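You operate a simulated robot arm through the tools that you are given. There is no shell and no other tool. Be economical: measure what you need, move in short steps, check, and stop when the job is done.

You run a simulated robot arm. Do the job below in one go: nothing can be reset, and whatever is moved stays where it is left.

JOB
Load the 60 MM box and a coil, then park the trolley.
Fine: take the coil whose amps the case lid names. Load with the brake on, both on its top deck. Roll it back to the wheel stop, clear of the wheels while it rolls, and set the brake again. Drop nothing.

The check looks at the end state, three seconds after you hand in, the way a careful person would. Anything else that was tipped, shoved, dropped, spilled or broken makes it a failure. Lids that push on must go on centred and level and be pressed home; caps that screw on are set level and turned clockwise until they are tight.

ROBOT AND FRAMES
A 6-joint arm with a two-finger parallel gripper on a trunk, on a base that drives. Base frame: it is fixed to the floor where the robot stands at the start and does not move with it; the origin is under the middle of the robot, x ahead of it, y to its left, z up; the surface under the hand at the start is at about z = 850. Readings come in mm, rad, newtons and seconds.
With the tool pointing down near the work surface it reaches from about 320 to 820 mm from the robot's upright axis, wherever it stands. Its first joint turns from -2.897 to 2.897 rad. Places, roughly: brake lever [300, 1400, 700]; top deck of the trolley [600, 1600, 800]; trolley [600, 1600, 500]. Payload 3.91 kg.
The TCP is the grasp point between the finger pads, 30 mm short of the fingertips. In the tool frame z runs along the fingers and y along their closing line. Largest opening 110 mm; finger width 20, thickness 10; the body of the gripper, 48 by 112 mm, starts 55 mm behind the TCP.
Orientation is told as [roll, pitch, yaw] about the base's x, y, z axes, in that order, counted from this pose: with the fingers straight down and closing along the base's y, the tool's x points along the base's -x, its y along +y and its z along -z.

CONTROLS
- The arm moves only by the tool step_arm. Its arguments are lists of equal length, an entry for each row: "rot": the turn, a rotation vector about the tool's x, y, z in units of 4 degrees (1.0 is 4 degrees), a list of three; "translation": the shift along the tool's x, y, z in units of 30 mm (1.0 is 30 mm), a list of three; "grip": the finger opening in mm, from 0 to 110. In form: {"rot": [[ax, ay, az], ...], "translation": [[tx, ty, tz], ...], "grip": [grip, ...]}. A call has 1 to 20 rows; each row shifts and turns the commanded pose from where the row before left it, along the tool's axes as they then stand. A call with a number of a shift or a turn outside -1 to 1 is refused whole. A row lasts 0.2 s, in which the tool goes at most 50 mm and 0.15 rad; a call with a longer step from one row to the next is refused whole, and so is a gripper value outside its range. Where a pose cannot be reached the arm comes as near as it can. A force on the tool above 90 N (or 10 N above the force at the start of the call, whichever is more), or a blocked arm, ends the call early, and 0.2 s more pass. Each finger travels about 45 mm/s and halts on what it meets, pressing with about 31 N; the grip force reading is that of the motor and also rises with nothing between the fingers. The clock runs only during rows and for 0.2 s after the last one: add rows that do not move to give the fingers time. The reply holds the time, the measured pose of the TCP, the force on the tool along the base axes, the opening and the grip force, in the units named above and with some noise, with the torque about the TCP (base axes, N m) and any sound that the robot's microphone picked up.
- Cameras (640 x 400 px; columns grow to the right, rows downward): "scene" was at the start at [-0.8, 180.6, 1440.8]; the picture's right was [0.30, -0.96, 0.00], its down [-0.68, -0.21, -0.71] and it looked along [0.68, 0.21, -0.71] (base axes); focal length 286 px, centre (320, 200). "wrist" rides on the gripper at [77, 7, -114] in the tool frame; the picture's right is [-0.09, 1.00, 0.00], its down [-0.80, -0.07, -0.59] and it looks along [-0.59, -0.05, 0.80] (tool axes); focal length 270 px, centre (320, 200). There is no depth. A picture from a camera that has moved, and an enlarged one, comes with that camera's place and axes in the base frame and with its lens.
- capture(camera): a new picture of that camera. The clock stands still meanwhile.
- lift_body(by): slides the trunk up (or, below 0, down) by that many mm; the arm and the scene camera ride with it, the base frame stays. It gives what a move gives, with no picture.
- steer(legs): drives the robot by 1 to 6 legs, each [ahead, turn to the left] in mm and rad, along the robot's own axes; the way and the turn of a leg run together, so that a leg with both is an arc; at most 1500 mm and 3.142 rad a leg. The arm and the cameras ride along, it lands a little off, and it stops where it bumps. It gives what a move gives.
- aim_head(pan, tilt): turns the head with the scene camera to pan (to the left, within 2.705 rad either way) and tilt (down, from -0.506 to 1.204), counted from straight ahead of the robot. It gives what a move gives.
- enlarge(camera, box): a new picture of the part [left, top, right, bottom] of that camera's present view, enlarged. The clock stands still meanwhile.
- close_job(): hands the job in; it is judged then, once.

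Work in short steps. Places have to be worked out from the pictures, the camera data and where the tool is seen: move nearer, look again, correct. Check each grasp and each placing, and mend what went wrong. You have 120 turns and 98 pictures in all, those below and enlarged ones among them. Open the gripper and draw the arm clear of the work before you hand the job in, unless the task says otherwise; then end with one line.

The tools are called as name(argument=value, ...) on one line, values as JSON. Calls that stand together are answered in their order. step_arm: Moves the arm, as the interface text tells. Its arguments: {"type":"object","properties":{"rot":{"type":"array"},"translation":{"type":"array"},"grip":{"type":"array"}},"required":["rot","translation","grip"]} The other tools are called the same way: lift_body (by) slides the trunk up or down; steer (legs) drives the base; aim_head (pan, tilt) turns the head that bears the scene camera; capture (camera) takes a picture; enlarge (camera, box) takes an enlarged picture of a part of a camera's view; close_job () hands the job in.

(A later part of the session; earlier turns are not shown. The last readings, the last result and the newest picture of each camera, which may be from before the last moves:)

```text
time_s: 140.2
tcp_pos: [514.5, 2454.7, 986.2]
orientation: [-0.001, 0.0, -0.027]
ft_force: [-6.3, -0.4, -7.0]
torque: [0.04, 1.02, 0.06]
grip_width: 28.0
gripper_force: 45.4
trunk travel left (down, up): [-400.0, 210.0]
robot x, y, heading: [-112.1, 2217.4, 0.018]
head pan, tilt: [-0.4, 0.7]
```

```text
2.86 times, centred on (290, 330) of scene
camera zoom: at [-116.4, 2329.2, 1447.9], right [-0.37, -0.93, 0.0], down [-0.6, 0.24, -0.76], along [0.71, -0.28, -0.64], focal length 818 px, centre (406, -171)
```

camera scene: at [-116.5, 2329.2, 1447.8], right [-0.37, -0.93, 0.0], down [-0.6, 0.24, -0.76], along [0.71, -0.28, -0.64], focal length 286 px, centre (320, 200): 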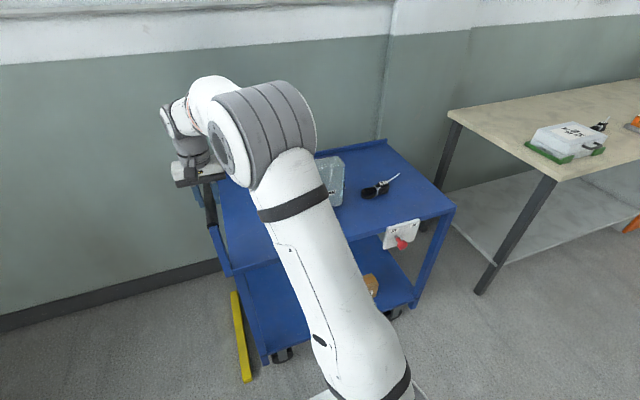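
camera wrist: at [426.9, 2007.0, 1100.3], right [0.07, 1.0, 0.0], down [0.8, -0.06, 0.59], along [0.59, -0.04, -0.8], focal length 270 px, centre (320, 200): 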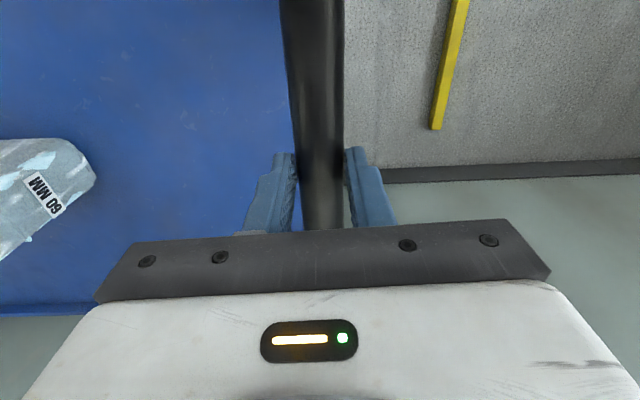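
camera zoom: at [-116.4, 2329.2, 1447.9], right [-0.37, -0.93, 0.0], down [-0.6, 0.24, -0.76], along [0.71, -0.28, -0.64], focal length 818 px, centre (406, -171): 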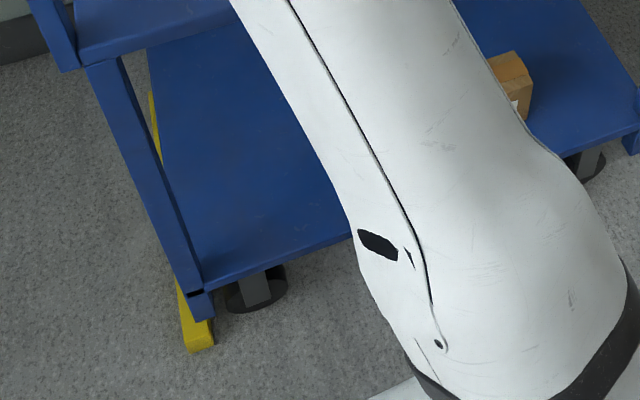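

Roughly 25 mm gap. Creep in 3 mm steps watching the force.

step_arm(rot=[[0, 0, 0], [0, 0, 0], [0, 0, 0], [0, 0, 0], [0, 0, 0], [0, 0, 0], [0, 0, 0]], translation=[[0.02, 0.05, 0], [0, 0.1, 0], [0, 0.1, 0], [0, 0.1, 0], [0, 0.1, 0], [0, 0.1, 0], [0, 0.05, 0]], grip=[15, 15, 15, 15, 15, 15, 15])

step_arm(rot=[[0, 0, 0], [0, 0, 0], [0, 0, 0], [0, 0, 0]], translation=[[0, 0.07, 0], [0, 0.07, 0], [0, 0.07, 0], [0, 0.05, 0]], grip=[15, 15, 15, 15])

```text
time_s: 141.8
tcp_pos: [514.7, 2472.1, 985.7]
orientation: [-0.002, 0.002, -0.027]
ft_force: [-1.6, -0.9, -8.4]
torque: [-0.13, -0.33, 0.1]
grip_width: 27.6
gripper_force: 45.2
trunk travel left (down, up): [-400.0, 210.0]
robot x, y, heading: [-116.0, 2214.9, 0.017]
head pan, tilt: [-0.4, 0.7]
```

```text
time_s: 142.8
tcp_pos: [514.5, 2479.5, 984.4]
orientation: [-0.001, 0.002, -0.027]
ft_force: [0.1, -6.6, -4.2]
torque: [0.0, -0.28, 0.29]
grip_width: 27.8
gripper_force: 44.8
trunk travel left (down, up): [-400.0, 210.0]
robot x, y, heading: [-115.5, 2214.8, 0.016]
head pan, tilt: [-0.4, 0.7]
```

A resisting force (-6.6 N) appears. Another few mm to confirm contact with the stop.

step_arm(rot=[[0, 0, 0], [0, 0, 0], [0, 0, 0]], translation=[[0, 0.06, 0], [0, 0.06, 0], [0, 0, 0]], grip=[15, 15, 15])

enlarge(camera="scene", box=[180, 260, 400, 400])

```text
time_s: 143.6
tcp_pos: [516.3, 2479.5, 984.8]
orientation: [-0.002, 0.003, -0.031]
ft_force: [-0.2, -29.3, -8.6]
torque: [-0.96, -0.65, 0.22]
grip_width: 27.7
gripper_force: 45.4
trunk travel left (down, up): [-400.0, 210.0]
robot x, y, heading: [-113.6, 2209.8, 0.019]
head pan, tilt: [-0.4, 0.7]
```

```text
2.86 times, centred on (290, 330) of scene
camera zoom: at [-115.5, 2325.6, 1448.1], right [-0.37, -0.93, 0.0], down [-0.6, 0.24, -0.76], along [0.71, -0.28, -0.65], focal length 818 px, centre (406, -171)
```

zoom: 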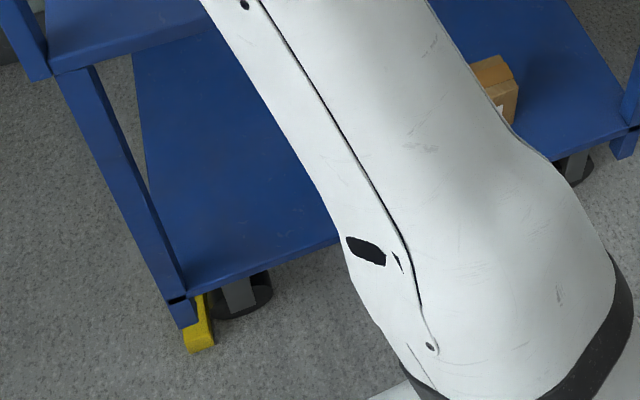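

Wheel is against the stop (−29 N). I'll relax the pull, open, and rise off the handle.

step_arm(rot=[[0, 0, 0], [0, 0, 0], [0, 0, 0], [0, 0, 0], [0, 0, 0]], translation=[[0, -0.09, 0], [0, 0, 0], [0, 0, 0], [0, 0, 0], [0, 0, 0]], grip=[15, 30, 45, 60, 70])

step_arm(rot=[[0, 0, 0], [0, 0, 0], [0, 0, 0], [0, 0, 0], [0, 0, 0], [0, 0, 0]], translation=[[0, 0, -0.5], [0, 0, -1], [0, 0, -1], [0, 0, -1], [0, 0, -1], [0, 0, -1]], grip=[70, 70, 70, 70, 70, 70])

capture(camera="scene")

capture(camera="wrist")

```text
time_s: 144.8
tcp_pos: [514.9, 2480.2, 985.0]
orientation: [0.001, 0.0, -0.028]
ft_force: [-1.1, 0.8, -0.1]
torque: [0.04, 0.01, 0.01]
grip_width: 70.2
gripper_force: 0.1
trunk travel left (down, up): [-400.0, 210.0]
robot x, y, heading: [-113.7, 2216.5, 0.02]
head pan, tilt: [-0.4, 0.7]
```

```text
time_s: 146.2
tcp_pos: [514.6, 2482.1, 1150.6]
orientation: [0.0, 0.003, -0.029]
ft_force: [-0.2, -0.6, 1.1]
torque: [0.0, -0.01, -0.01]
grip_width: 69.8
gripper_force: 0.1
trunk travel left (down, up): [-400.0, 210.0]
robot x, y, heading: [-112.9, 2214.3, 0.016]
head pan, tilt: [-0.4, 0.7]
```

```text
32 pictures are left
camera scene: at [-116.2, 2329.1, 1447.9], right [-0.37, -0.93, 0.0], down [-0.6, 0.24, -0.76], along [0.71, -0.28, -0.64], focal length 286 px, centre (320, 200)
```

scene: 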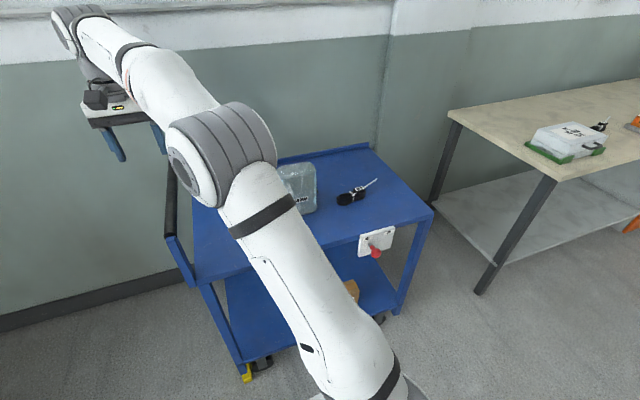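

```text
31 pictures are left
camera wrist: at [438.4, 2491.1, 1265.7], right [0.12, 0.99, 0.0], down [0.8, -0.09, 0.59], along [0.59, -0.07, -0.81], focal length 270 px, centre (320, 200)
```

wrist: 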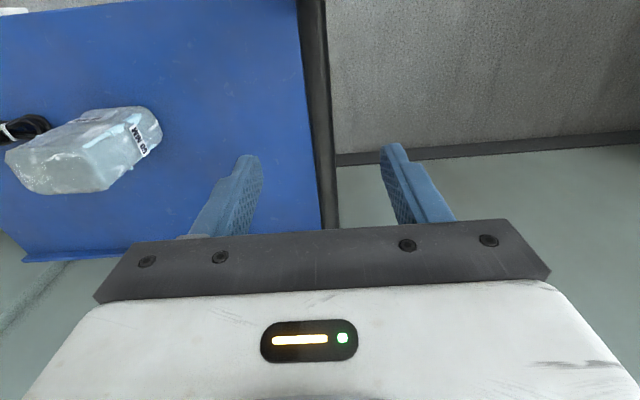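

The trolley is parked against the stop with the load in place. Now I'll move the hand over to the knob's expected new place (≈(343, 1952)) at height.

step_arm(rot=[[0, 0, 0], [0, 0, 0], [0, 0, 0], [0, 0, 0], [0, 0, 0], [0, 0, 0], [0, 0, 0], [0, 0, 0], [0, 0, 0], [0, 0, 0], [0, 0, 0], [0, 0, 0], [0, 0, 0], [0, 0, 0], [0, 0, 0], [0, 0, 0], [0, 0, 0], [0, 0, 0]], translation=[[0.29, -0.98, 0], [0.29, -0.98, 0], [0.29, -0.98, 0], [0.29, -0.98, 0], [0.29, -0.98, 0], [0.29, -0.98, 0], [0.29, -0.98, 0], [0.29, -0.98, 0], [0.29, -0.98, 0], [0.29, -0.98, 0], [0.29, -0.98, 0], [0.29, -0.98, 0], [0.29, -0.98, 0], [0.29, -0.98, 0], [0.29, -0.98, 0], [0.29, -0.98, 0], [0.29, -0.98, 0], [0.29, -0.98, 0]], grip=[70, 70, 70, 70, 70, 70, 70, 70, 70, 70, 70, 70, 70, 70, 70, 70, 70, 70])

aim_head(pan=-0.4, tilt=0.85)

capture(camera="scene")

capture(camera="wrist")

```text
time_s: 150.0
tcp_pos: [342.8, 1955.5, 1151.2]
orientation: [0.001, 0.001, -0.027]
ft_force: [0.3, -0.3, -0.2]
torque: [0.02, 0.01, -0.02]
grip_width: 70.1
gripper_force: 0.0
trunk travel left (down, up): [-400.0, 210.0]
robot x, y, heading: [-113.8, 2214.7, 0.018]
head pan, tilt: [-0.4, 0.7]
```

```text
time_s: 150.7
tcp_pos: [344.5, 1956.0, 1150.8]
orientation: [0.0, 0.0, -0.028]
ft_force: [1.0, -0.3, 0.4]
torque: [0.0, -0.03, 0.0]
grip_width: 70.1
gripper_force: 0.1
trunk travel left (down, up): [-400.0, 210.0]
robot x, y, heading: [-113.7, 2210.9, 0.015]
head pan, tilt: [-0.4, 0.85]
```

```text
30 pictures are left
camera scene: at [-122.7, 2331.5, 1435.7], right [-0.37, -0.93, 0.0], down [-0.7, 0.28, -0.66], along [0.61, -0.25, -0.75], focal length 286 px, centre (320, 200)
```

scene: 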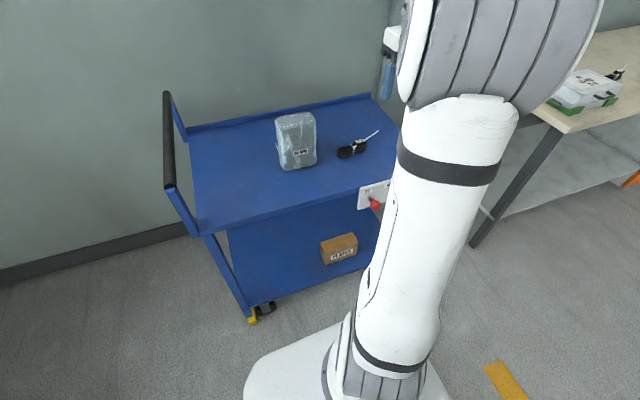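

```text
29 pictures are left
camera wrist: at [267.2, 1966.1, 1265.5], right [0.12, 0.99, 0.0], down [0.8, -0.09, 0.59], along [0.59, -0.07, -0.8], focal length 270 px, centre (320, 200)
```

wrist: 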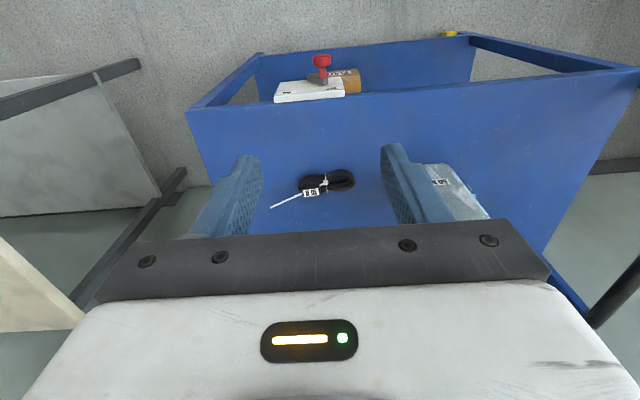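

The knob is at about (346, 1958), right under the hand. I'll descend to just above it and check.

step_arm(rot=[[0, 0, 0], [0, 0, 0], [0, 0, 0], [0, 0, 0], [0, 0, 0], [0, 0, 0], [0, 0, 0], [0, 0, 0], [0, 0, 0], [0, 0, 0], [0, 0, 0]], translation=[[0, 0.07, 0.9], [0, 0, 1], [0, 0, 1], [0, 0, 1], [0, 0, 1], [0, 0, 1], [0, 0, 1], [0, 0, 1], [0, 0, 1], [0, 0, 1], [0, 0, 0.8]], grip=[70, 70, 70, 70, 70, 70, 70, 70, 70, 70, 70])

capture(camera="wrist")

```text
time_s: 153.1
tcp_pos: [343.7, 1958.7, 829.4]
orientation: [0.0, 0.001, -0.029]
ft_force: [0.2, -0.3, 0.7]
torque: [0.03, -0.04, -0.02]
grip_width: 70.2
gripper_force: 0.0
trunk travel left (down, up): [-400.0, 210.0]
robot x, y, heading: [-112.7, 2215.6, 0.02]
head pan, tilt: [-0.4, 0.85]
```

```text
28 pictures are left
camera wrist: at [268.0, 1968.1, 944.8], right [0.12, 0.99, 0.0], down [0.8, -0.09, 0.59], along [0.59, -0.07, -0.8], focal length 270 px, centre (320, 200)
```

wrist: 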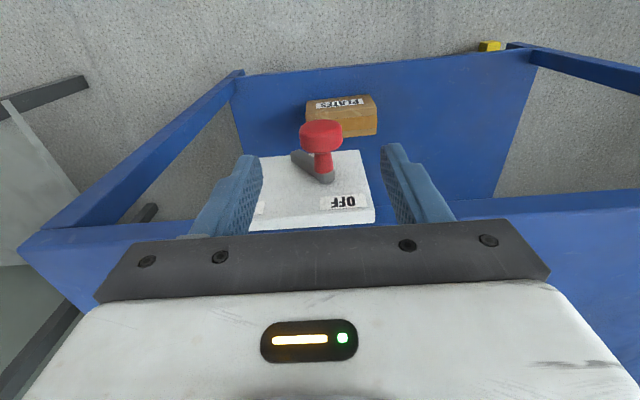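

Well placed. I'll lower around the knob and narrow the fingers.

step_arm(rot=[[0, 0, 0], [0, 0, 0], [0, 0, 0], [0, 0, 0], [0, 0, 0], [0, 0, 0]], translation=[[0.05, 0, 0.6], [0, 0, 0.7], [0, 0, 0.75], [0, 0, 0], [0, 0, 0], [0, 0, 0]], grip=[70, 70, 70, 55, 42, 42])

capture(camera="wrist")

```text
time_s: 154.5
tcp_pos: [342.3, 1958.8, 768.0]
orientation: [-0.001, 0.0, -0.029]
ft_force: [-0.3, -0.6, -0.3]
torque: [-0.03, 0.0, 0.0]
grip_width: 42.2
gripper_force: 0.0
trunk travel left (down, up): [-400.0, 210.0]
robot x, y, heading: [-114.4, 2217.4, 0.016]
head pan, tilt: [-0.4, 0.85]
```

```text
27 pictures are left
camera wrist: at [266.4, 1967.9, 882.8], right [0.12, 0.99, 0.0], down [0.8, -0.09, 0.59], along [0.59, -0.07, -0.8], focal length 270 px, centre (320, 200)
```

wrist: 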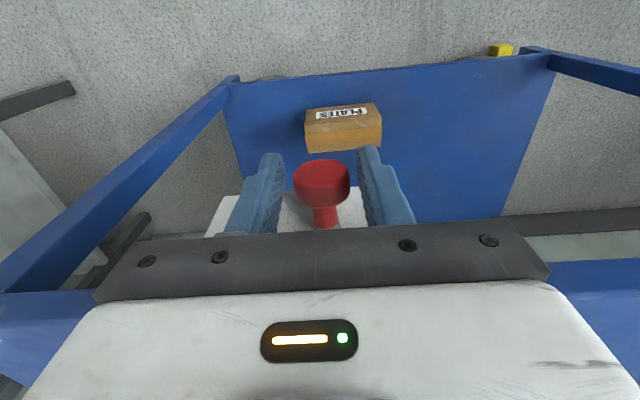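

Knob straddled. Flick it toward ON (−y): about 57 mm, watching for trolley movement.

step_arm(rot=[[0, 0, 0], [0, 0, 0], [0, 0, 0], [0, 0, 0]], translation=[[0, -0.4, 0], [0, -0.7, 0], [0, -0.6, 0], [0, -0.2, 0]], grip=[42, 42, 42, 42])

capture(camera="wrist")

capture(camera="scene")

```text
time_s: 155.5
tcp_pos: [340.1, 1901.4, 768.3]
orientation: [0.001, -0.001, -0.027]
ft_force: [0.5, 0.5, 0.1]
torque: [0.0, -0.01, 0.0]
grip_width: 41.8
gripper_force: 0.0
trunk travel left (down, up): [-400.0, 210.0]
robot x, y, heading: [-115.5, 2216.4, 0.016]
head pan, tilt: [-0.4, 0.85]
```

```text
26 pictures are left
camera wrist: at [264.6, 1910.7, 883.4], right [0.12, 0.99, 0.0], down [0.8, -0.09, 0.59], along [0.59, -0.07, -0.8], focal length 270 px, centre (320, 200)
```

wrist: 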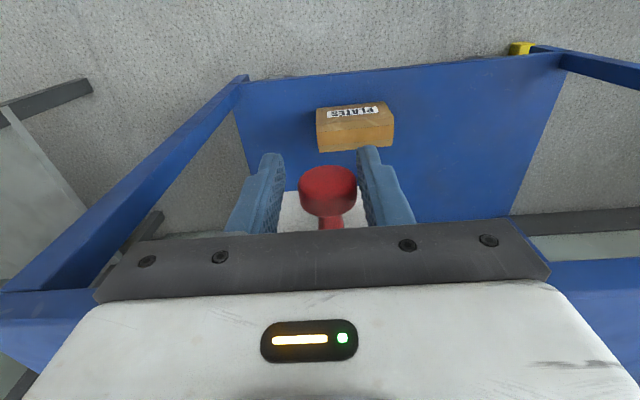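

```text
25 pictures are left
camera scene: at [-122.7, 2331.5, 1435.6], right [-0.37, -0.93, 0.0], down [-0.7, 0.28, -0.66], along [0.61, -0.25, -0.75], focal length 286 px, centre (320, 200)
```

scene: 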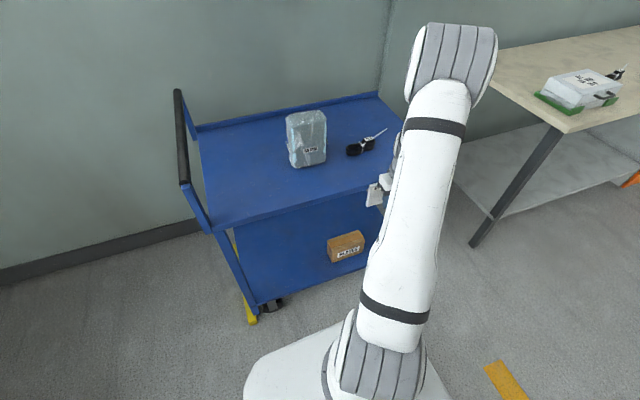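

The lever pushed the free trolley back some 25 mm instead. I'll lift clear and see the lever's state.

step_arm(rot=[[0, 0, 0], [0, 0, 0], [0, 0, 0], [0, 0, 0], [0, 0, 0], [0, 0, 0], [0, 0, 0]], translation=[[0, 0.13, 0], [0, 0, -0.7], [0, 0, -1], [0, 0, -1], [0, 0, -1], [0, 0, -1], [0, 0, -1]], grip=[48, 48, 48, 48, 48, 48, 48])

capture(camera="wrist")

capture(camera="scene")

```text
time_s: 157.1
tcp_pos: [340.3, 1905.4, 940.4]
orientation: [-0.001, -0.001, -0.028]
ft_force: [0.1, 0.2, 0.3]
torque: [0.0, 0.0, 0.0]
grip_width: 48.2
gripper_force: 0.0
trunk travel left (down, up): [-400.0, 210.0]
robot x, y, heading: [-114.3, 2212.1, 0.017]
head pan, tilt: [-0.4, 0.85]
```

```text
24 pictures are left
camera wrist: at [264.0, 1914.8, 1055.2], right [0.12, 0.99, 0.0], down [0.8, -0.09, 0.59], along [0.59, -0.07, -0.8], focal length 270 px, centre (320, 200)
```

wrist: 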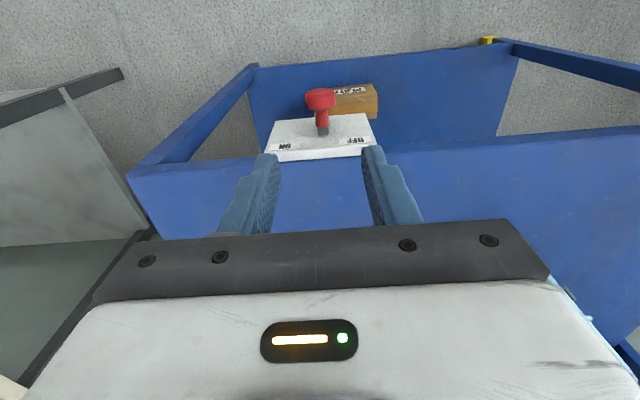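

```text
23 pictures are left
camera scene: at [-122.8, 2331.5, 1435.6], right [-0.37, -0.93, 0.0], down [-0.7, 0.28, -0.66], along [0.61, -0.25, -0.75], focal length 286 px, centre (320, 200)
```

scene: 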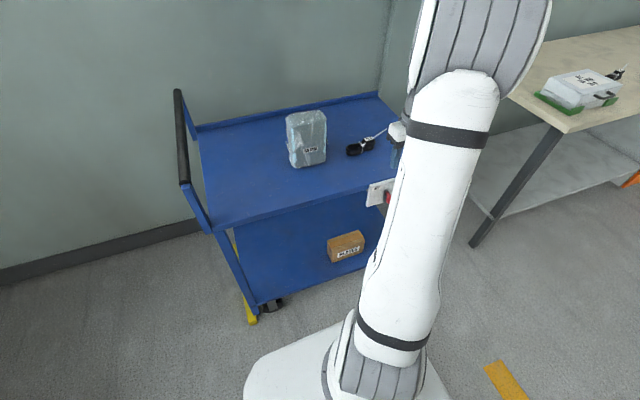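

The lever now stands vertical (held by friction), trolley ~25 mm off the stop. I'll flick the knob quickly a bit further, so inertia holds the trolley.

step_arm(rot=[[0, 0, 0], [0, 0, 0], [0, 0, 0], [0, 0, 0], [0, 0, 0], [0, 0, 0], [0, 0, 0]], translation=[[0, 0, 1], [0, 0, 1], [0, 0, 1], [0, 0, 1], [0, 0, 1], [0, 0, 0.75], [0, 0, 0]], grip=[48, 48, 48, 48, 48, 48, 48])

step_arm(rot=[[0, 0, 0], [0, 0, 0]], translation=[[0, -1, 0], [0, 0.3, 0]], grip=[48, 48])

capture(camera="wrist")

```text
time_s: 158.7
tcp_pos: [339.9, 1904.7, 766.4]
orientation: [0.001, 0.001, -0.026]
ft_force: [-0.8, 0.5, -0.8]
torque: [0.01, -0.05, 0.01]
grip_width: 48.1
gripper_force: 0.0
trunk travel left (down, up): [-400.0, 210.0]
robot x, y, heading: [-118.2, 2213.8, 0.018]
head pan, tilt: [-0.4, 0.85]
```

```text
time_s: 159.3
tcp_pos: [339.6, 1883.3, 767.5]
orientation: [0.0, -0.001, -0.028]
ft_force: [-0.2, -0.2, 0.2]
torque: [0.02, 0.01, -0.02]
grip_width: 48.2
gripper_force: 0.0
trunk travel left (down, up): [-400.0, 210.0]
robot x, y, heading: [-115.6, 2214.4, 0.021]
head pan, tilt: [-0.4, 0.85]
```

```text
22 pictures are left
camera wrist: at [263.6, 1892.9, 882.4], right [0.12, 0.99, 0.0], down [0.8, -0.09, 0.59], along [0.59, -0.07, -0.8], focal length 270 px, centre (320, 200)
```

wrist: 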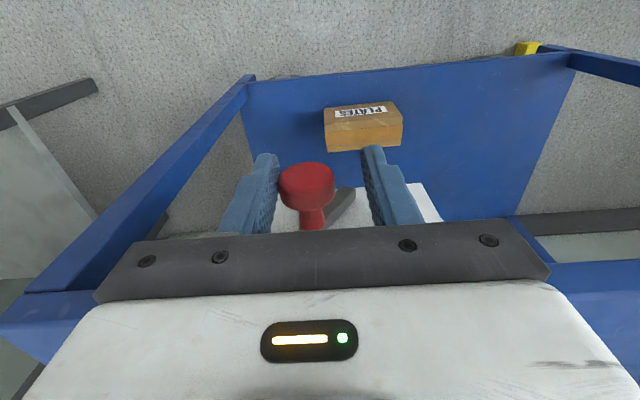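

The quick flick threw the lever to ON without moving the trolley. So: push the knob slowly back to OFF and on, rolling the trolley to the stop, then flick fast. Pushing +y now.

step_arm(rot=[[0, 0, 0], [0, 0, 0], [0, 0, 0], [0, 0, 0], [0, 0, 0], [0, 0, 0], [0, 0, 0], [0, 0, 0], [0, 0, 0], [0, 0, 0], [0, 0, 0], [0, 0, 0], [0, 0, 0], [0, 0, 0], [0, 0, 0], [0, 0, 0], [0, 0, 0]], translation=[[0, 0.15, 0], [0, 0.15, 0], [0, 0.15, 0], [0, 0.15, 0], [0, 0.15, 0], [0, 0.15, 0], [0, 0.15, 0], [0, 0.15, 0], [0, 0.15, 0], [0, 0.15, 0], [0, 0.15, 0], [0, 0.15, 0], [0, 0.15, 0], [0, 0.15, 0], [0, 0.15, 0], [0, 0.15, 0], [0, 0.15, 0]], grip=[48, 48, 48, 48, 48, 48, 48, 48, 48, 48, 48, 48, 48, 48, 48, 48, 48])

step_arm(rot=[[0, 0, 0], [0, 0, 0], [0, 0, 0]], translation=[[0, 0.1, 0], [0, 0.1, 0], [0, 0, 0]], grip=[48, 48, 48])

```text
time_s: 162.9
tcp_pos: [341.9, 1961.5, 767.3]
orientation: [0.0, 0.0, -0.029]
ft_force: [0.3, -0.5, -0.6]
torque: [-0.01, 0.03, 0.02]
grip_width: 48.3
gripper_force: 0.0
trunk travel left (down, up): [-400.0, 210.0]
robot x, y, heading: [-118.6, 2210.8, 0.014]
head pan, tilt: [-0.4, 0.85]
```

```text
time_s: 163.7
tcp_pos: [342.7, 1965.9, 767.0]
orientation: [0.001, 0.001, -0.027]
ft_force: [0.2, -0.1, -0.8]
torque: [0.02, 0.0, -0.02]
grip_width: 48.0
gripper_force: 0.1
trunk travel left (down, up): [-400.0, 210.0]
robot x, y, heading: [-115.3, 2212.9, 0.019]
head pan, tilt: [-0.4, 0.85]
```

No contact force yet; a few more small pushes until the stop reacts.

step_arm(rot=[[0, 0, 0], [0, 0, 0], [0, 0, 0]], translation=[[0, 0.1, 0], [0, 0.1, 0], [0, 0, 0]], grip=[48, 48, 48])

capture(camera="scene")

capture(camera="wrist")

```text
time_s: 164.5
tcp_pos: [342.5, 1971.4, 765.8]
orientation: [-0.001, 0.0, -0.029]
ft_force: [-2.3, -16.6, -0.8]
torque: [-0.2, -0.11, -0.22]
grip_width: 56.4
gripper_force: 7.9
trunk travel left (down, up): [-400.0, 210.0]
robot x, y, heading: [-116.4, 2213.7, 0.017]
head pan, tilt: [-0.4, 0.85]
```

```text
21 pictures are left
camera scene: at [-122.9, 2329.9, 1435.8], right [-0.37, -0.93, 0.0], down [-0.7, 0.28, -0.66], along [0.61, -0.24, -0.75], focal length 286 px, centre (320, 200)
```

scene: 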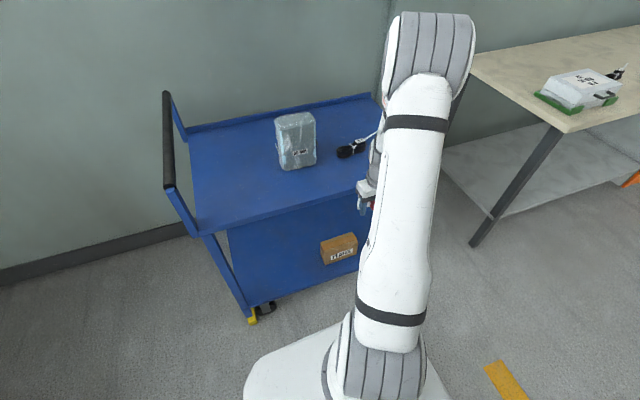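

```text
20 pictures are left
camera wrist: at [266.1, 1981.0, 881.7], right [0.12, 0.99, 0.0], down [0.8, -0.09, 0.59], along [0.59, -0.07, -0.8], focal length 270 px, centre (320, 200)
```

wrist: 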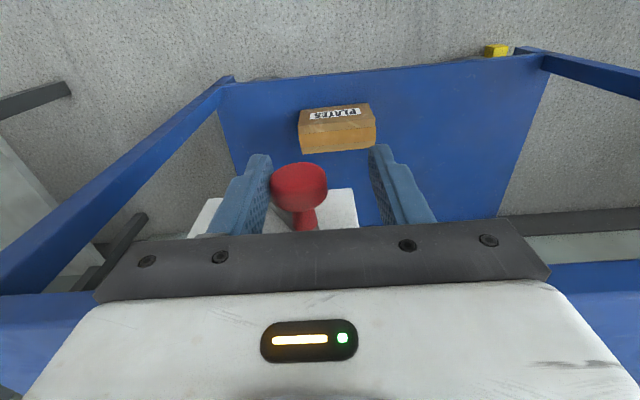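

Trolley is back on the stop (−16.6 N). I'll ease off, open wide for a run-up, then flick the knob fast to ON.

step_arm(rot=[[0, 0, 0], [0, 0, 0], [0, 0, 0], [0, 0, 0]], translation=[[0, -0.1, 0], [0, -0.07, 0], [0, 0, 0], [0, 0, 0]], grip=[56, 68, 80, 80])

step_arm(rot=[[0, 0, 0], [0, 0, 0], [0, 0, 0]], translation=[[0, -1, 0], [0, -1, 0], [0, -0.9, 0]], grip=[80, 80, 80])

capture(camera="wrist")

capture(camera="scene")

```text
time_s: 165.5
tcp_pos: [340.9, 1968.3, 766.0]
orientation: [-0.001, 0.001, -0.027]
ft_force: [-0.1, 0.0, -0.1]
torque: [-0.03, -0.01, 0.0]
grip_width: 80.2
gripper_force: 0.1
trunk travel left (down, up): [-400.0, 210.0]
robot x, y, heading: [-112.8, 2211.0, 0.018]
head pan, tilt: [-0.4, 0.85]
```

```text
time_s: 166.3
tcp_pos: [340.2, 1880.9, 766.4]
orientation: [0.002, 0.002, -0.028]
ft_force: [0.3, 0.0, -0.3]
torque: [-0.01, -0.01, -0.01]
grip_width: 79.9
gripper_force: 0.0
trunk travel left (down, up): [-400.0, 210.0]
robot x, y, heading: [-116.1, 2216.3, 0.019]
head pan, tilt: [-0.4, 0.85]
```

```text
19 pictures are left
camera wrist: at [263.8, 1889.7, 881.6], right [0.12, 0.99, 0.0], down [0.8, -0.09, 0.59], along [0.59, -0.07, -0.8], focal length 270 px, centre (320, 200)
```

wrist: 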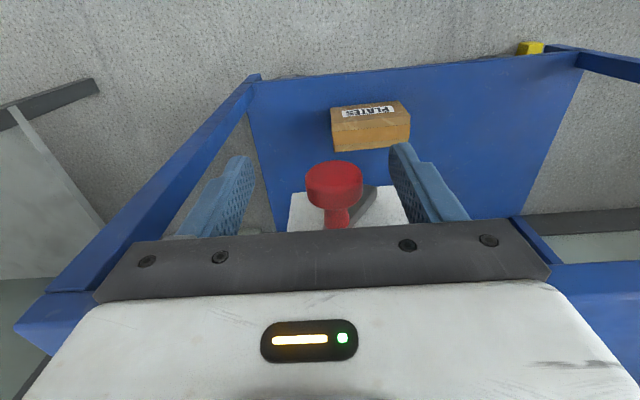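

```text
18 pictures are left
camera scene: at [-122.8, 2331.5, 1435.6], right [-0.37, -0.93, 0.0], down [-0.7, 0.28, -0.66], along [0.61, -0.25, -0.75], focal length 286 px, centre (320, 200)
```

scene: 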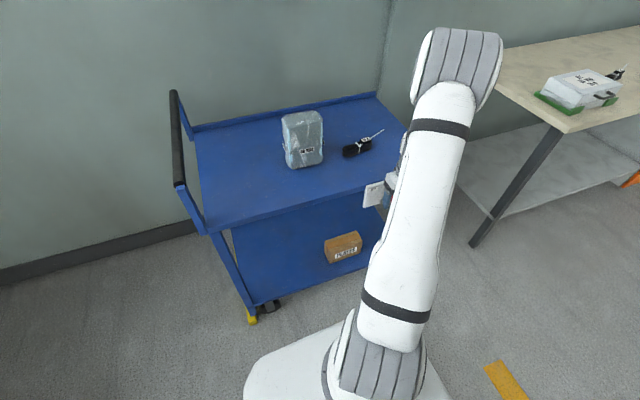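

The lever looks ON, but the trolley seems to have moved ~10–15 mm. I'll zoom on the wheel and stop.

enlarge(camera="scene", box=[200, 260, 340, 340])

```text
4.57 times, centred on (270, 300) of scene
camera zoom: at [-122.8, 2331.5, 1435.6], right [-0.37, -0.93, 0.0], down [-0.7, 0.28, -0.66], along [0.61, -0.25, -0.75], focal length 1308 px, centre (549, -257)
```

zoom: 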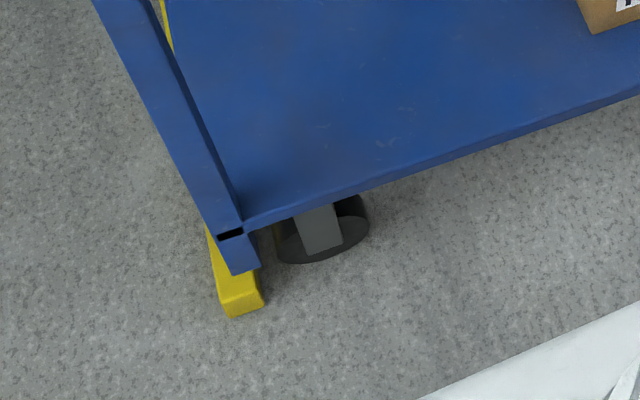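

There is a ~15 mm gap, so I'll do it better: set the lever just on the OFF side of vertical, pull the trolley to the stop by the handle, then flick the short remaining way. Nudge the lever first.

step_arm(rot=[[0, 0, 0], [0, 0, 0], [0, 0, 0], [0, 0, 0], [0, 0, 0], [0, 0, 0], [0, 0, 0], [0, 0, 0], [0, 0, 0], [0, 0, 0], [0, 0, 0], [0, 0, 0], [0, 0, 0], [0, 0, 0]], translation=[[0, 0.15, 0], [0, 0, 0], [0, 0, 0], [0, 0.15, 0], [0, 0.15, 0], [0, 0.15, 0], [0, 0.15, 0], [0, 0.15, 0], [0, 0.15, 0], [0, 0.15, 0], [0, 0.15, 0], [0, 0.15, 0], [0, 0.1, 0], [0, 0, 0]], grip=[70, 60, 48, 48, 48, 48, 48, 48, 48, 48, 48, 48, 48, 48])

capture(camera="wrist")

```text
time_s: 169.3
tcp_pos: [341.6, 1928.9, 767.9]
orientation: [0.0, 0.002, -0.028]
ft_force: [-0.1, 1.0, 0.3]
torque: [0.04, -0.01, -0.01]
grip_width: 48.5
gripper_force: 0.6
trunk travel left (down, up): [-400.0, 210.0]
robot x, y, heading: [-112.3, 2210.5, 0.015]
head pan, tilt: [-0.4, 0.85]
```

```text
16 pictures are left
camera wrist: at [264.9, 1938.8, 882.1], right [0.12, 0.99, 0.0], down [0.8, -0.09, 0.59], along [0.59, -0.07, -0.8], focal length 270 px, centre (320, 200)
```

wrist: 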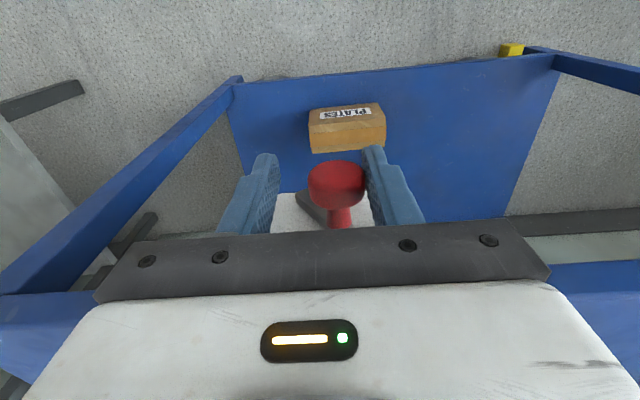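

The lever snapped over centre to OFF. It can rest at vertical by friction, as seen before, so I'll repeat that same moderate push to stand it vertical.

step_arm(rot=[[0, 0, 0], [0, 0, 0], [0, 0, 0]], translation=[[0, 0.35, 0], [0, 0.15, 0], [0, 0, 0]], grip=[48, 42, 42])

step_arm(rot=[[0, 0, 0], [0, 0, 0], [0, 0, 0], [0, 0, 0]], translation=[[0, -0.4, 0], [0, -0.7, 0], [0, -0.6, 0], [0, -0.2, 0]], grip=[42, 42, 42, 42])

capture(camera="wrist")

```text
time_s: 170.1
tcp_pos: [341.4, 1944.2, 766.2]
orientation: [0.0, -0.001, -0.028]
ft_force: [-0.3, -1.3, 0.9]
torque: [0.0, -0.02, -0.04]
grip_width: 42.7
gripper_force: 0.5
trunk travel left (down, up): [-400.0, 210.0]
robot x, y, heading: [-112.9, 2211.3, 0.018]
head pan, tilt: [-0.4, 0.85]
```

```text
time_s: 171.1
tcp_pos: [339.5, 1886.8, 766.1]
orientation: [-0.001, 0.0, -0.028]
ft_force: [1.1, -0.8, -0.4]
torque: [-0.01, 0.02, -0.03]
grip_width: 42.0
gripper_force: 0.0
trunk travel left (down, up): [-400.0, 210.0]
robot x, y, heading: [-113.9, 2210.3, 0.018]
head pan, tilt: [-0.4, 0.85]
```

```text
15 pictures are left
camera wrist: at [263.8, 1896.1, 881.8], right [0.12, 0.99, 0.0], down [0.8, -0.09, 0.59], along [0.59, -0.07, -0.8], focal length 270 px, centre (320, 200)
```

wrist: 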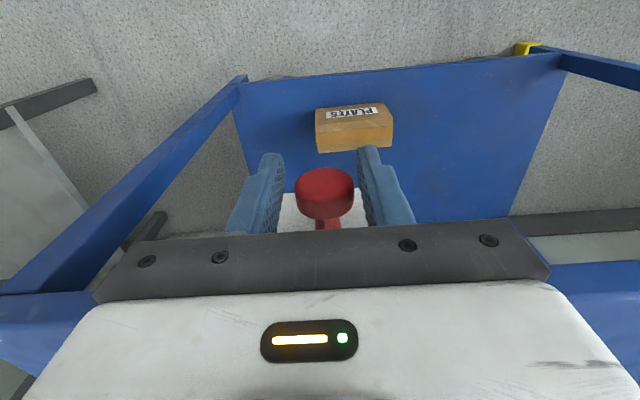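

The lever stands vertical again, trolley ~40 mm off. Now up and over to the handle to pull the trolley to the stop.

step_arm(rot=[[0, 0, 0], [0, 0, 0], [0, 0, 0], [0, 0, 0], [0, 0, 0], [0, 0, 0], [0, 0, 0], [0, 0, 0], [0, 0, 0], [0, 0, 0], [0, 0, 0], [0, 0, 0], [0, 0, 0]], translation=[[0, 0, -0.9], [0, 0, -1], [0, 0, -1], [0, 0, -1], [0, 0, -1], [0, 0, -1], [0, 0, -1], [0, 0, -1], [0, 0, -1], [0, 0, -1], [0, 0, -1], [0, 0, -1], [0, 0, -0.9]], grip=[42, 42, 42, 50, 60, 70, 70, 70, 70, 70, 70, 70, 70])

step_arm(rot=[[0, 0, 0], [0, 0, 0], [0, 0, 0], [0, 0, 0], [0, 0, 0], [0, 0, 0], [0, 0, 0], [0, 0, 0], [0, 0, 0], [0, 0, 0], [0, 0, 0], [0, 0, 0], [0, 0, 0], [0, 0, 0], [0, 0, 0], [0, 0, 0], [0, 0, 0], [0, 0, 0], [0, 0, 0]], translation=[[-0.275, 0.97, 0], [-0.275, 0.97, 0], [-0.275, 0.97, 0], [-0.275, 0.97, 0], [-0.275, 0.97, 0], [-0.275, 0.97, 0], [-0.275, 0.97, 0], [-0.275, 0.97, 0], [-0.275, 0.97, 0], [-0.275, 0.97, 0], [-0.275, 0.97, 0], [-0.275, 0.97, 0], [-0.275, 0.97, 0], [-0.275, 0.97, 0], [-0.275, 0.97, 0], [-0.275, 0.97, 0], [-0.275, 0.97, 0], [-0.275, 0.97, 0], [-0.275, 0.97, 0]], grip=[80, 80, 80, 80, 80, 80, 80, 80, 80, 80, 80, 80, 80, 80, 80, 80, 80, 80, 80])

capture(camera="wrist")

```text
time_s: 173.9
tcp_pos: [340.9, 1887.2, 1150.9]
orientation: [0.0, 0.002, -0.027]
ft_force: [0.2, 0.7, -0.5]
torque: [-0.01, 0.02, -0.01]
grip_width: 70.3
gripper_force: 0.0
trunk travel left (down, up): [-400.0, 210.0]
robot x, y, heading: [-112.6, 2212.9, 0.018]
head pan, tilt: [-0.4, 0.85]
```

```text
time_s: 177.9
tcp_pos: [511.9, 2435.4, 1151.2]
orientation: [0.001, 0.002, -0.028]
ft_force: [0.3, 0.6, 0.9]
torque: [-0.01, 0.0, -0.03]
grip_width: 79.7
gripper_force: 0.1
trunk travel left (down, up): [-400.0, 210.0]
robot x, y, heading: [-113.2, 2216.1, 0.015]
head pan, tilt: [-0.4, 0.85]
```

```text
14 pictures are left
camera wrist: at [436.2, 2445.3, 1265.9], right [0.12, 0.99, 0.0], down [0.8, -0.09, 0.59], along [0.59, -0.07, -0.8], focal length 270 px, centre (320, 200)
```

wrist: 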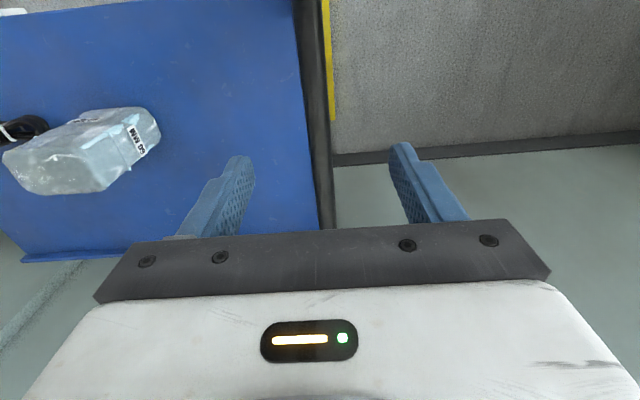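

Bar is centred between the fingers. Lower and grip it.

step_arm(rot=[[0, 0, 0], [0, 0, 0], [0, 0, 0], [0, 0, 0], [0, 0, 0], [0, 0, 0], [0, 0, 0], [0, 0, 0], [0, 0, 0], [0, 0, 0], [0, 0, 0]], translation=[[0, 0, 1], [0, 0, 1], [0, 0, 1], [0, 0, 1], [0, 0, 0.9], [0, 0, 0.65], [0, 0, 0], [0, 0, 0], [0, 0, 0], [0, 0, 0], [0, 0, 0]], grip=[80, 80, 80, 80, 80, 80, 65, 50, 35, 20, 15])

step_arm(rot=[[0, 0, 0], [0, 0, 0], [0, 0, 0], [0, 0, 0], [0, 0, 0], [0, 0, 0]], translation=[[0, 0.05, 0], [0, 0.1, 0], [0, 0.15, 0], [0, 0.15, 0], [0, 0.1, 0], [0, 0.05, 0]], grip=[15, 15, 15, 15, 15, 15])

```text
time_s: 180.3
tcp_pos: [510.9, 2435.9, 983.7]
orientation: [0.0, 0.0, -0.026]
ft_force: [-1.2, 0.0, -3.1]
torque: [0.46, -0.6, 0.28]
grip_width: 27.9
gripper_force: 45.3
trunk travel left (down, up): [-400.0, 210.0]
robot x, y, heading: [-115.3, 2211.1, 0.021]
head pan, tilt: [-0.4, 0.85]
```

```text
time_s: 181.7
tcp_pos: [512.0, 2453.7, 983.4]
orientation: [0.0, 0.002, -0.028]
ft_force: [-2.6, -0.9, -4.3]
torque: [-0.1, 0.64, -0.01]
grip_width: 27.6
gripper_force: 44.8
trunk travel left (down, up): [-400.0, 210.0]
robot x, y, heading: [-113.9, 2212.7, 0.017]
head pan, tilt: [-0.4, 0.85]
```

The trolley rolls freely with the lever vertical. Continue gently to the stop.

step_arm(rot=[[0, 0, 0], [0, 0, 0], [0, 0, 0], [0, 0, 0], [0, 0, 0], [0, 0, 0], [0, 0, 0], [0, 0, 0]], translation=[[0, 0.05, 0], [0, 0.12, 0], [0, 0.15, 0], [0, 0.15, 0], [0, 0.12, 0], [0, 0.1, 0], [0, 0.08, 0], [0, 0.06, 0]], grip=[15, 15, 15, 15, 15, 15, 15, 15])

step_arm(rot=[[0, 0, 0], [0, 0, 0], [0, 0, 0]], translation=[[0, 0.06, 0], [0, 0.05, 0], [0, 0, 0]], grip=[15, 15, 15])

```text
time_s: 183.5
tcp_pos: [512.8, 2478.9, 984.1]
orientation: [-0.001, 0.002, -0.029]
ft_force: [-9.7, -0.9, -10.5]
torque: [-0.01, 0.07, 0.08]
grip_width: 27.5
gripper_force: 44.8
trunk travel left (down, up): [-400.0, 210.0]
robot x, y, heading: [-118.5, 2209.4, 0.023]
head pan, tilt: [-0.4, 0.85]
```

```text
time_s: 184.3
tcp_pos: [511.8, 2479.5, 983.9]
orientation: [-0.001, 0.001, -0.028]
ft_force: [-13.9, -17.5, -13.6]
torque: [-0.65, -0.5, 0.19]
grip_width: 27.7
gripper_force: 44.9
trunk travel left (down, up): [-400.0, 210.0]
robot x, y, heading: [-113.1, 2214.1, 0.017]
head pan, tilt: [-0.4, 0.85]
```

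At the stop (−17 N). Relax, release, and return to above the knob.

step_arm(rot=[[0, 0, 0], [0, 0, 0], [0, 0, 0], [0, 0, 0], [0, 0, 0], [0, 0, 0], [0, 0, 0], [0, 0, 0], [0, 0, 0], [0, 0, 0], [0, 0, 0], [0, 0, 0], [0, 0, 0]], translation=[[0, -0.05, 0], [0, 0, 0], [0, 0, 0], [0, 0, 0], [0, 0, 0], [0, 0, 0], [0, 0, 0], [0, 0, -0.6], [0, 0, -1], [0, 0, -1], [0, 0, -1], [0, 0, -1], [0, 0, -1]], grip=[15, 30, 45, 60, 75, 80, 80, 80, 80, 80, 80, 80, 80])

step_arm(rot=[[0, 0, 0], [0, 0, 0], [0, 0, 0], [0, 0, 0], [0, 0, 0], [0, 0, 0], [0, 0, 0], [0, 0, 0], [0, 0, 0], [0, 0, 0], [0, 0, 0], [0, 0, 0], [0, 0, 0], [0, 0, 0], [0, 0, 0], [0, 0, 0], [0, 0, 0], [0, 0, 0]], translation=[[0.289, -0.99, 0], [0.289, -0.99, 0], [0.289, -0.99, 0], [0.289, -0.99, 0], [0.289, -0.99, 0], [0.289, -0.99, 0], [0.289, -0.99, 0], [0.289, -0.99, 0], [0.289, -0.99, 0], [0.289, -0.99, 0], [0.289, -0.99, 0], [0.289, -0.99, 0], [0.289, -0.99, 0], [0.289, -0.99, 0], [0.289, -0.99, 0], [0.289, -0.99, 0], [0.289, -0.99, 0], [0.289, -0.99, 0]], grip=[80, 80, 80, 80, 80, 80, 80, 80, 80, 80, 80, 80, 80, 80, 80, 80, 80, 80])

step_arm(rot=[[0, 0, 0], [0, 0, 0], [0, 0, 0], [0, 0, 0], [0, 0, 0], [0, 0, 0], [0, 0, 0], [0, 0, 0], [0, 0, 0], [0, 0, 0], [0, 0, 0]], translation=[[0, 0, 0.9], [0, 0, 1], [0, 0, 1], [0, 0, 1], [0, 0, 1], [0, 0, 1], [0, 0, 1], [0, 0, 1], [0, 0, 1], [0, 0, 1], [0, 0, 0.7]], grip=[80, 80, 80, 80, 80, 80, 80, 80, 80, 80, 80])

capture(camera="wrist")

enlarge(camera="scene", box=[200, 260, 340, 340])

```text
time_s: 187.1
tcp_pos: [513.0, 2479.1, 1153.0]
orientation: [-0.002, 0.002, -0.026]
ft_force: [-0.9, -0.1, 0.2]
torque: [-0.01, 0.02, 0.0]
grip_width: 80.1
gripper_force: 0.0
trunk travel left (down, up): [-400.0, 210.0]
robot x, y, heading: [-112.5, 2215.0, 0.014]
head pan, tilt: [-0.4, 0.85]
```

```text
time_s: 190.9
tcp_pos: [339.5, 1949.8, 1151.0]
orientation: [-0.002, 0.002, -0.029]
ft_force: [0.4, 0.3, -0.1]
torque: [-0.01, -0.02, 0.01]
grip_width: 80.1
gripper_force: 0.0
trunk travel left (down, up): [-400.0, 210.0]
robot x, y, heading: [-113.4, 2213.9, 0.019]
head pan, tilt: [-0.4, 0.85]
```

```text
time_s: 193.3
tcp_pos: [340.1, 1950.7, 834.1]
orientation: [-0.001, 0.0, -0.028]
ft_force: [0.1, -0.4, 0.6]
torque: [0.03, 0.01, 0.0]
grip_width: 79.7
gripper_force: 0.0
trunk travel left (down, up): [-400.0, 210.0]
robot x, y, heading: [-112.4, 2211.5, 0.019]
head pan, tilt: [-0.4, 0.85]
```

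```text
13 pictures are left
camera wrist: at [264.9, 1960.1, 949.1], right [0.12, 0.99, 0.0], down [0.8, -0.09, 0.59], along [0.59, -0.07, -0.8], focal length 270 px, centre (320, 200)
```

wrist: 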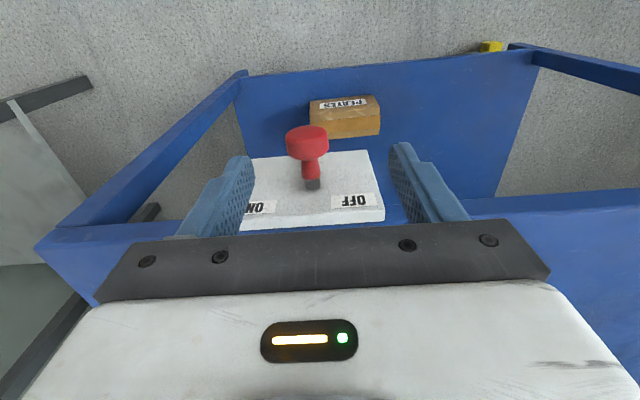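

```text
4.57 times, centred on (270, 300) of scene
camera zoom: at [-122.5, 2331.4, 1435.7], right [-0.37, -0.93, 0.0], down [-0.7, 0.28, -0.66], along [0.61, -0.25, -0.75], focal length 1308 px, centre (549, -257)
```

zoom: 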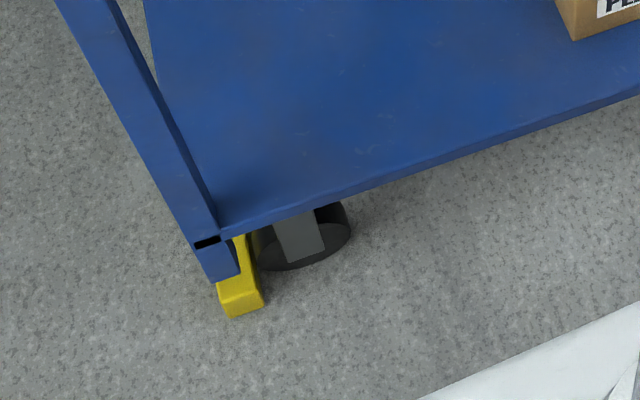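

Wheel is touching the stop and the lever is vertical. Lower around the knob, then the fast flick with run-up.

step_arm(rot=[[0, 0, 0], [0, 0, 0], [0, 0, 0], [0, 0, 0]], translation=[[0, -0.18, 0.5], [0, 0, 0.9], [0, 0, 0.85], [0, 0, 0]], grip=[80, 80, 80, 80])

step_arm(rot=[[0, 0, 0], [0, 0, 0], [0, 0, 0]], translation=[[0, -1, 0], [0, -1, 0], [0, 0, 0]], grip=[80, 80, 80])

capture(camera="wrist")

enlarge(camera="scene", box=[200, 260, 340, 340])

```text
time_s: 194.3
tcp_pos: [340.4, 1943.8, 767.9]
orientation: [0.001, 0.0, -0.03]
ft_force: [-0.8, -0.1, -0.1]
torque: [-0.03, 0.01, -0.03]
grip_width: 80.2
gripper_force: 0.1
trunk travel left (down, up): [-400.0, 210.0]
robot x, y, heading: [-112.7, 2214.6, 0.017]
head pan, tilt: [-0.4, 0.85]
```

```text
time_s: 195.1
tcp_pos: [338.6, 1884.1, 767.3]
orientation: [-0.002, 0.0, -0.028]
ft_force: [-0.2, -0.3, -0.7]
torque: [0.0, 0.02, -0.06]
grip_width: 80.3
gripper_force: 0.0
trunk travel left (down, up): [-400.0, 210.0]
robot x, y, heading: [-116.0, 2211.8, 0.017]
head pan, tilt: [-0.4, 0.85]
```

```text
11 pictures are left
camera wrist: at [262.7, 1893.6, 881.6], right [0.12, 0.99, 0.0], down [0.8, -0.09, 0.59], along [0.59, -0.07, -0.8], focal length 270 px, centre (320, 200)
```

wrist: 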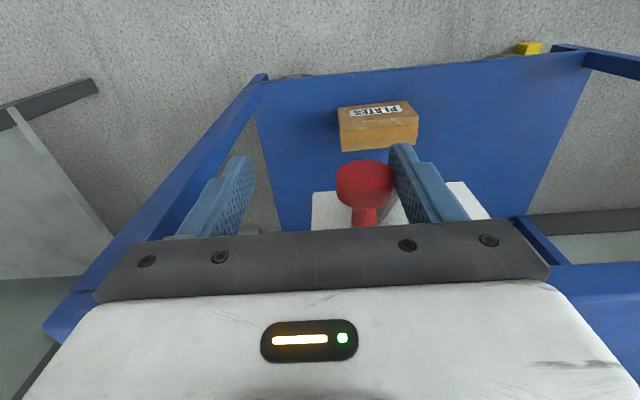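

```text
4.57 times, centred on (270, 300) of scene
camera zoom: at [-122.6, 2331.1, 1435.7], right [-0.37, -0.93, 0.0], down [-0.7, 0.28, -0.66], along [0.61, -0.25, -0.75], focal length 1308 px, centre (549, -257)
```

zoom: 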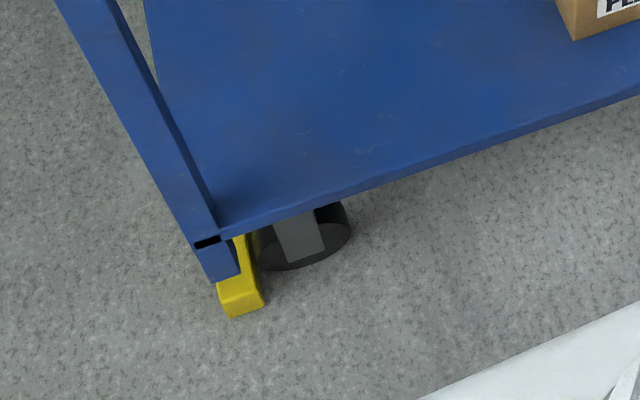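

The trolley did not move. I'll push the lever a bit further to make sure it sits at the ON stop.

step_arm(rot=[[0, 0, 0], [0, 0, 0], [0, 0, 0]], translation=[[0, -0.15, 0], [0, -0.1, 0], [0, 0, 0]], grip=[80, 80, 80])

enlarge(camera="wrist", box=[230, 140, 500, 250])

```text
time_s: 195.9
tcp_pos: [338.2, 1878.5, 766.6]
orientation: [-0.001, 0.004, -0.028]
ft_force: [-0.5, 18.5, 0.2]
torque: [0.23, 0.09, 0.17]
grip_width: 89.0
gripper_force: 8.9
trunk travel left (down, up): [-400.0, 210.0]
robot x, y, heading: [-116.2, 2214.2, 0.021]
head pan, tilt: [-0.4, 0.85]
```

```text
2.37 times, centred on (365, 195) of wrist
camera zoom: at [262.6, 1888.4, 881.6], right [0.12, 0.99, 0.0], down [0.8, -0.09, 0.59], along [0.59, -0.07, -0.81], focal length 641 px, centre (213, 212)
```

zoom: 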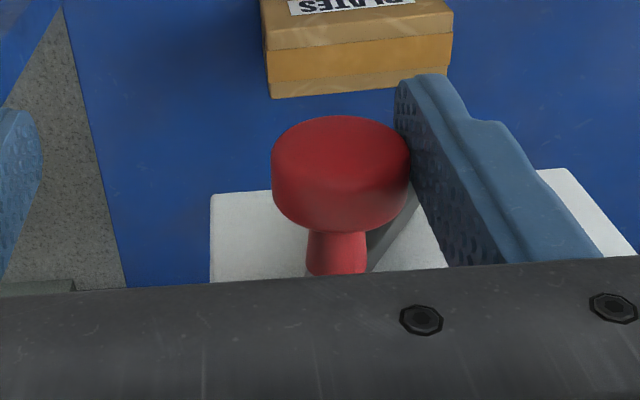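

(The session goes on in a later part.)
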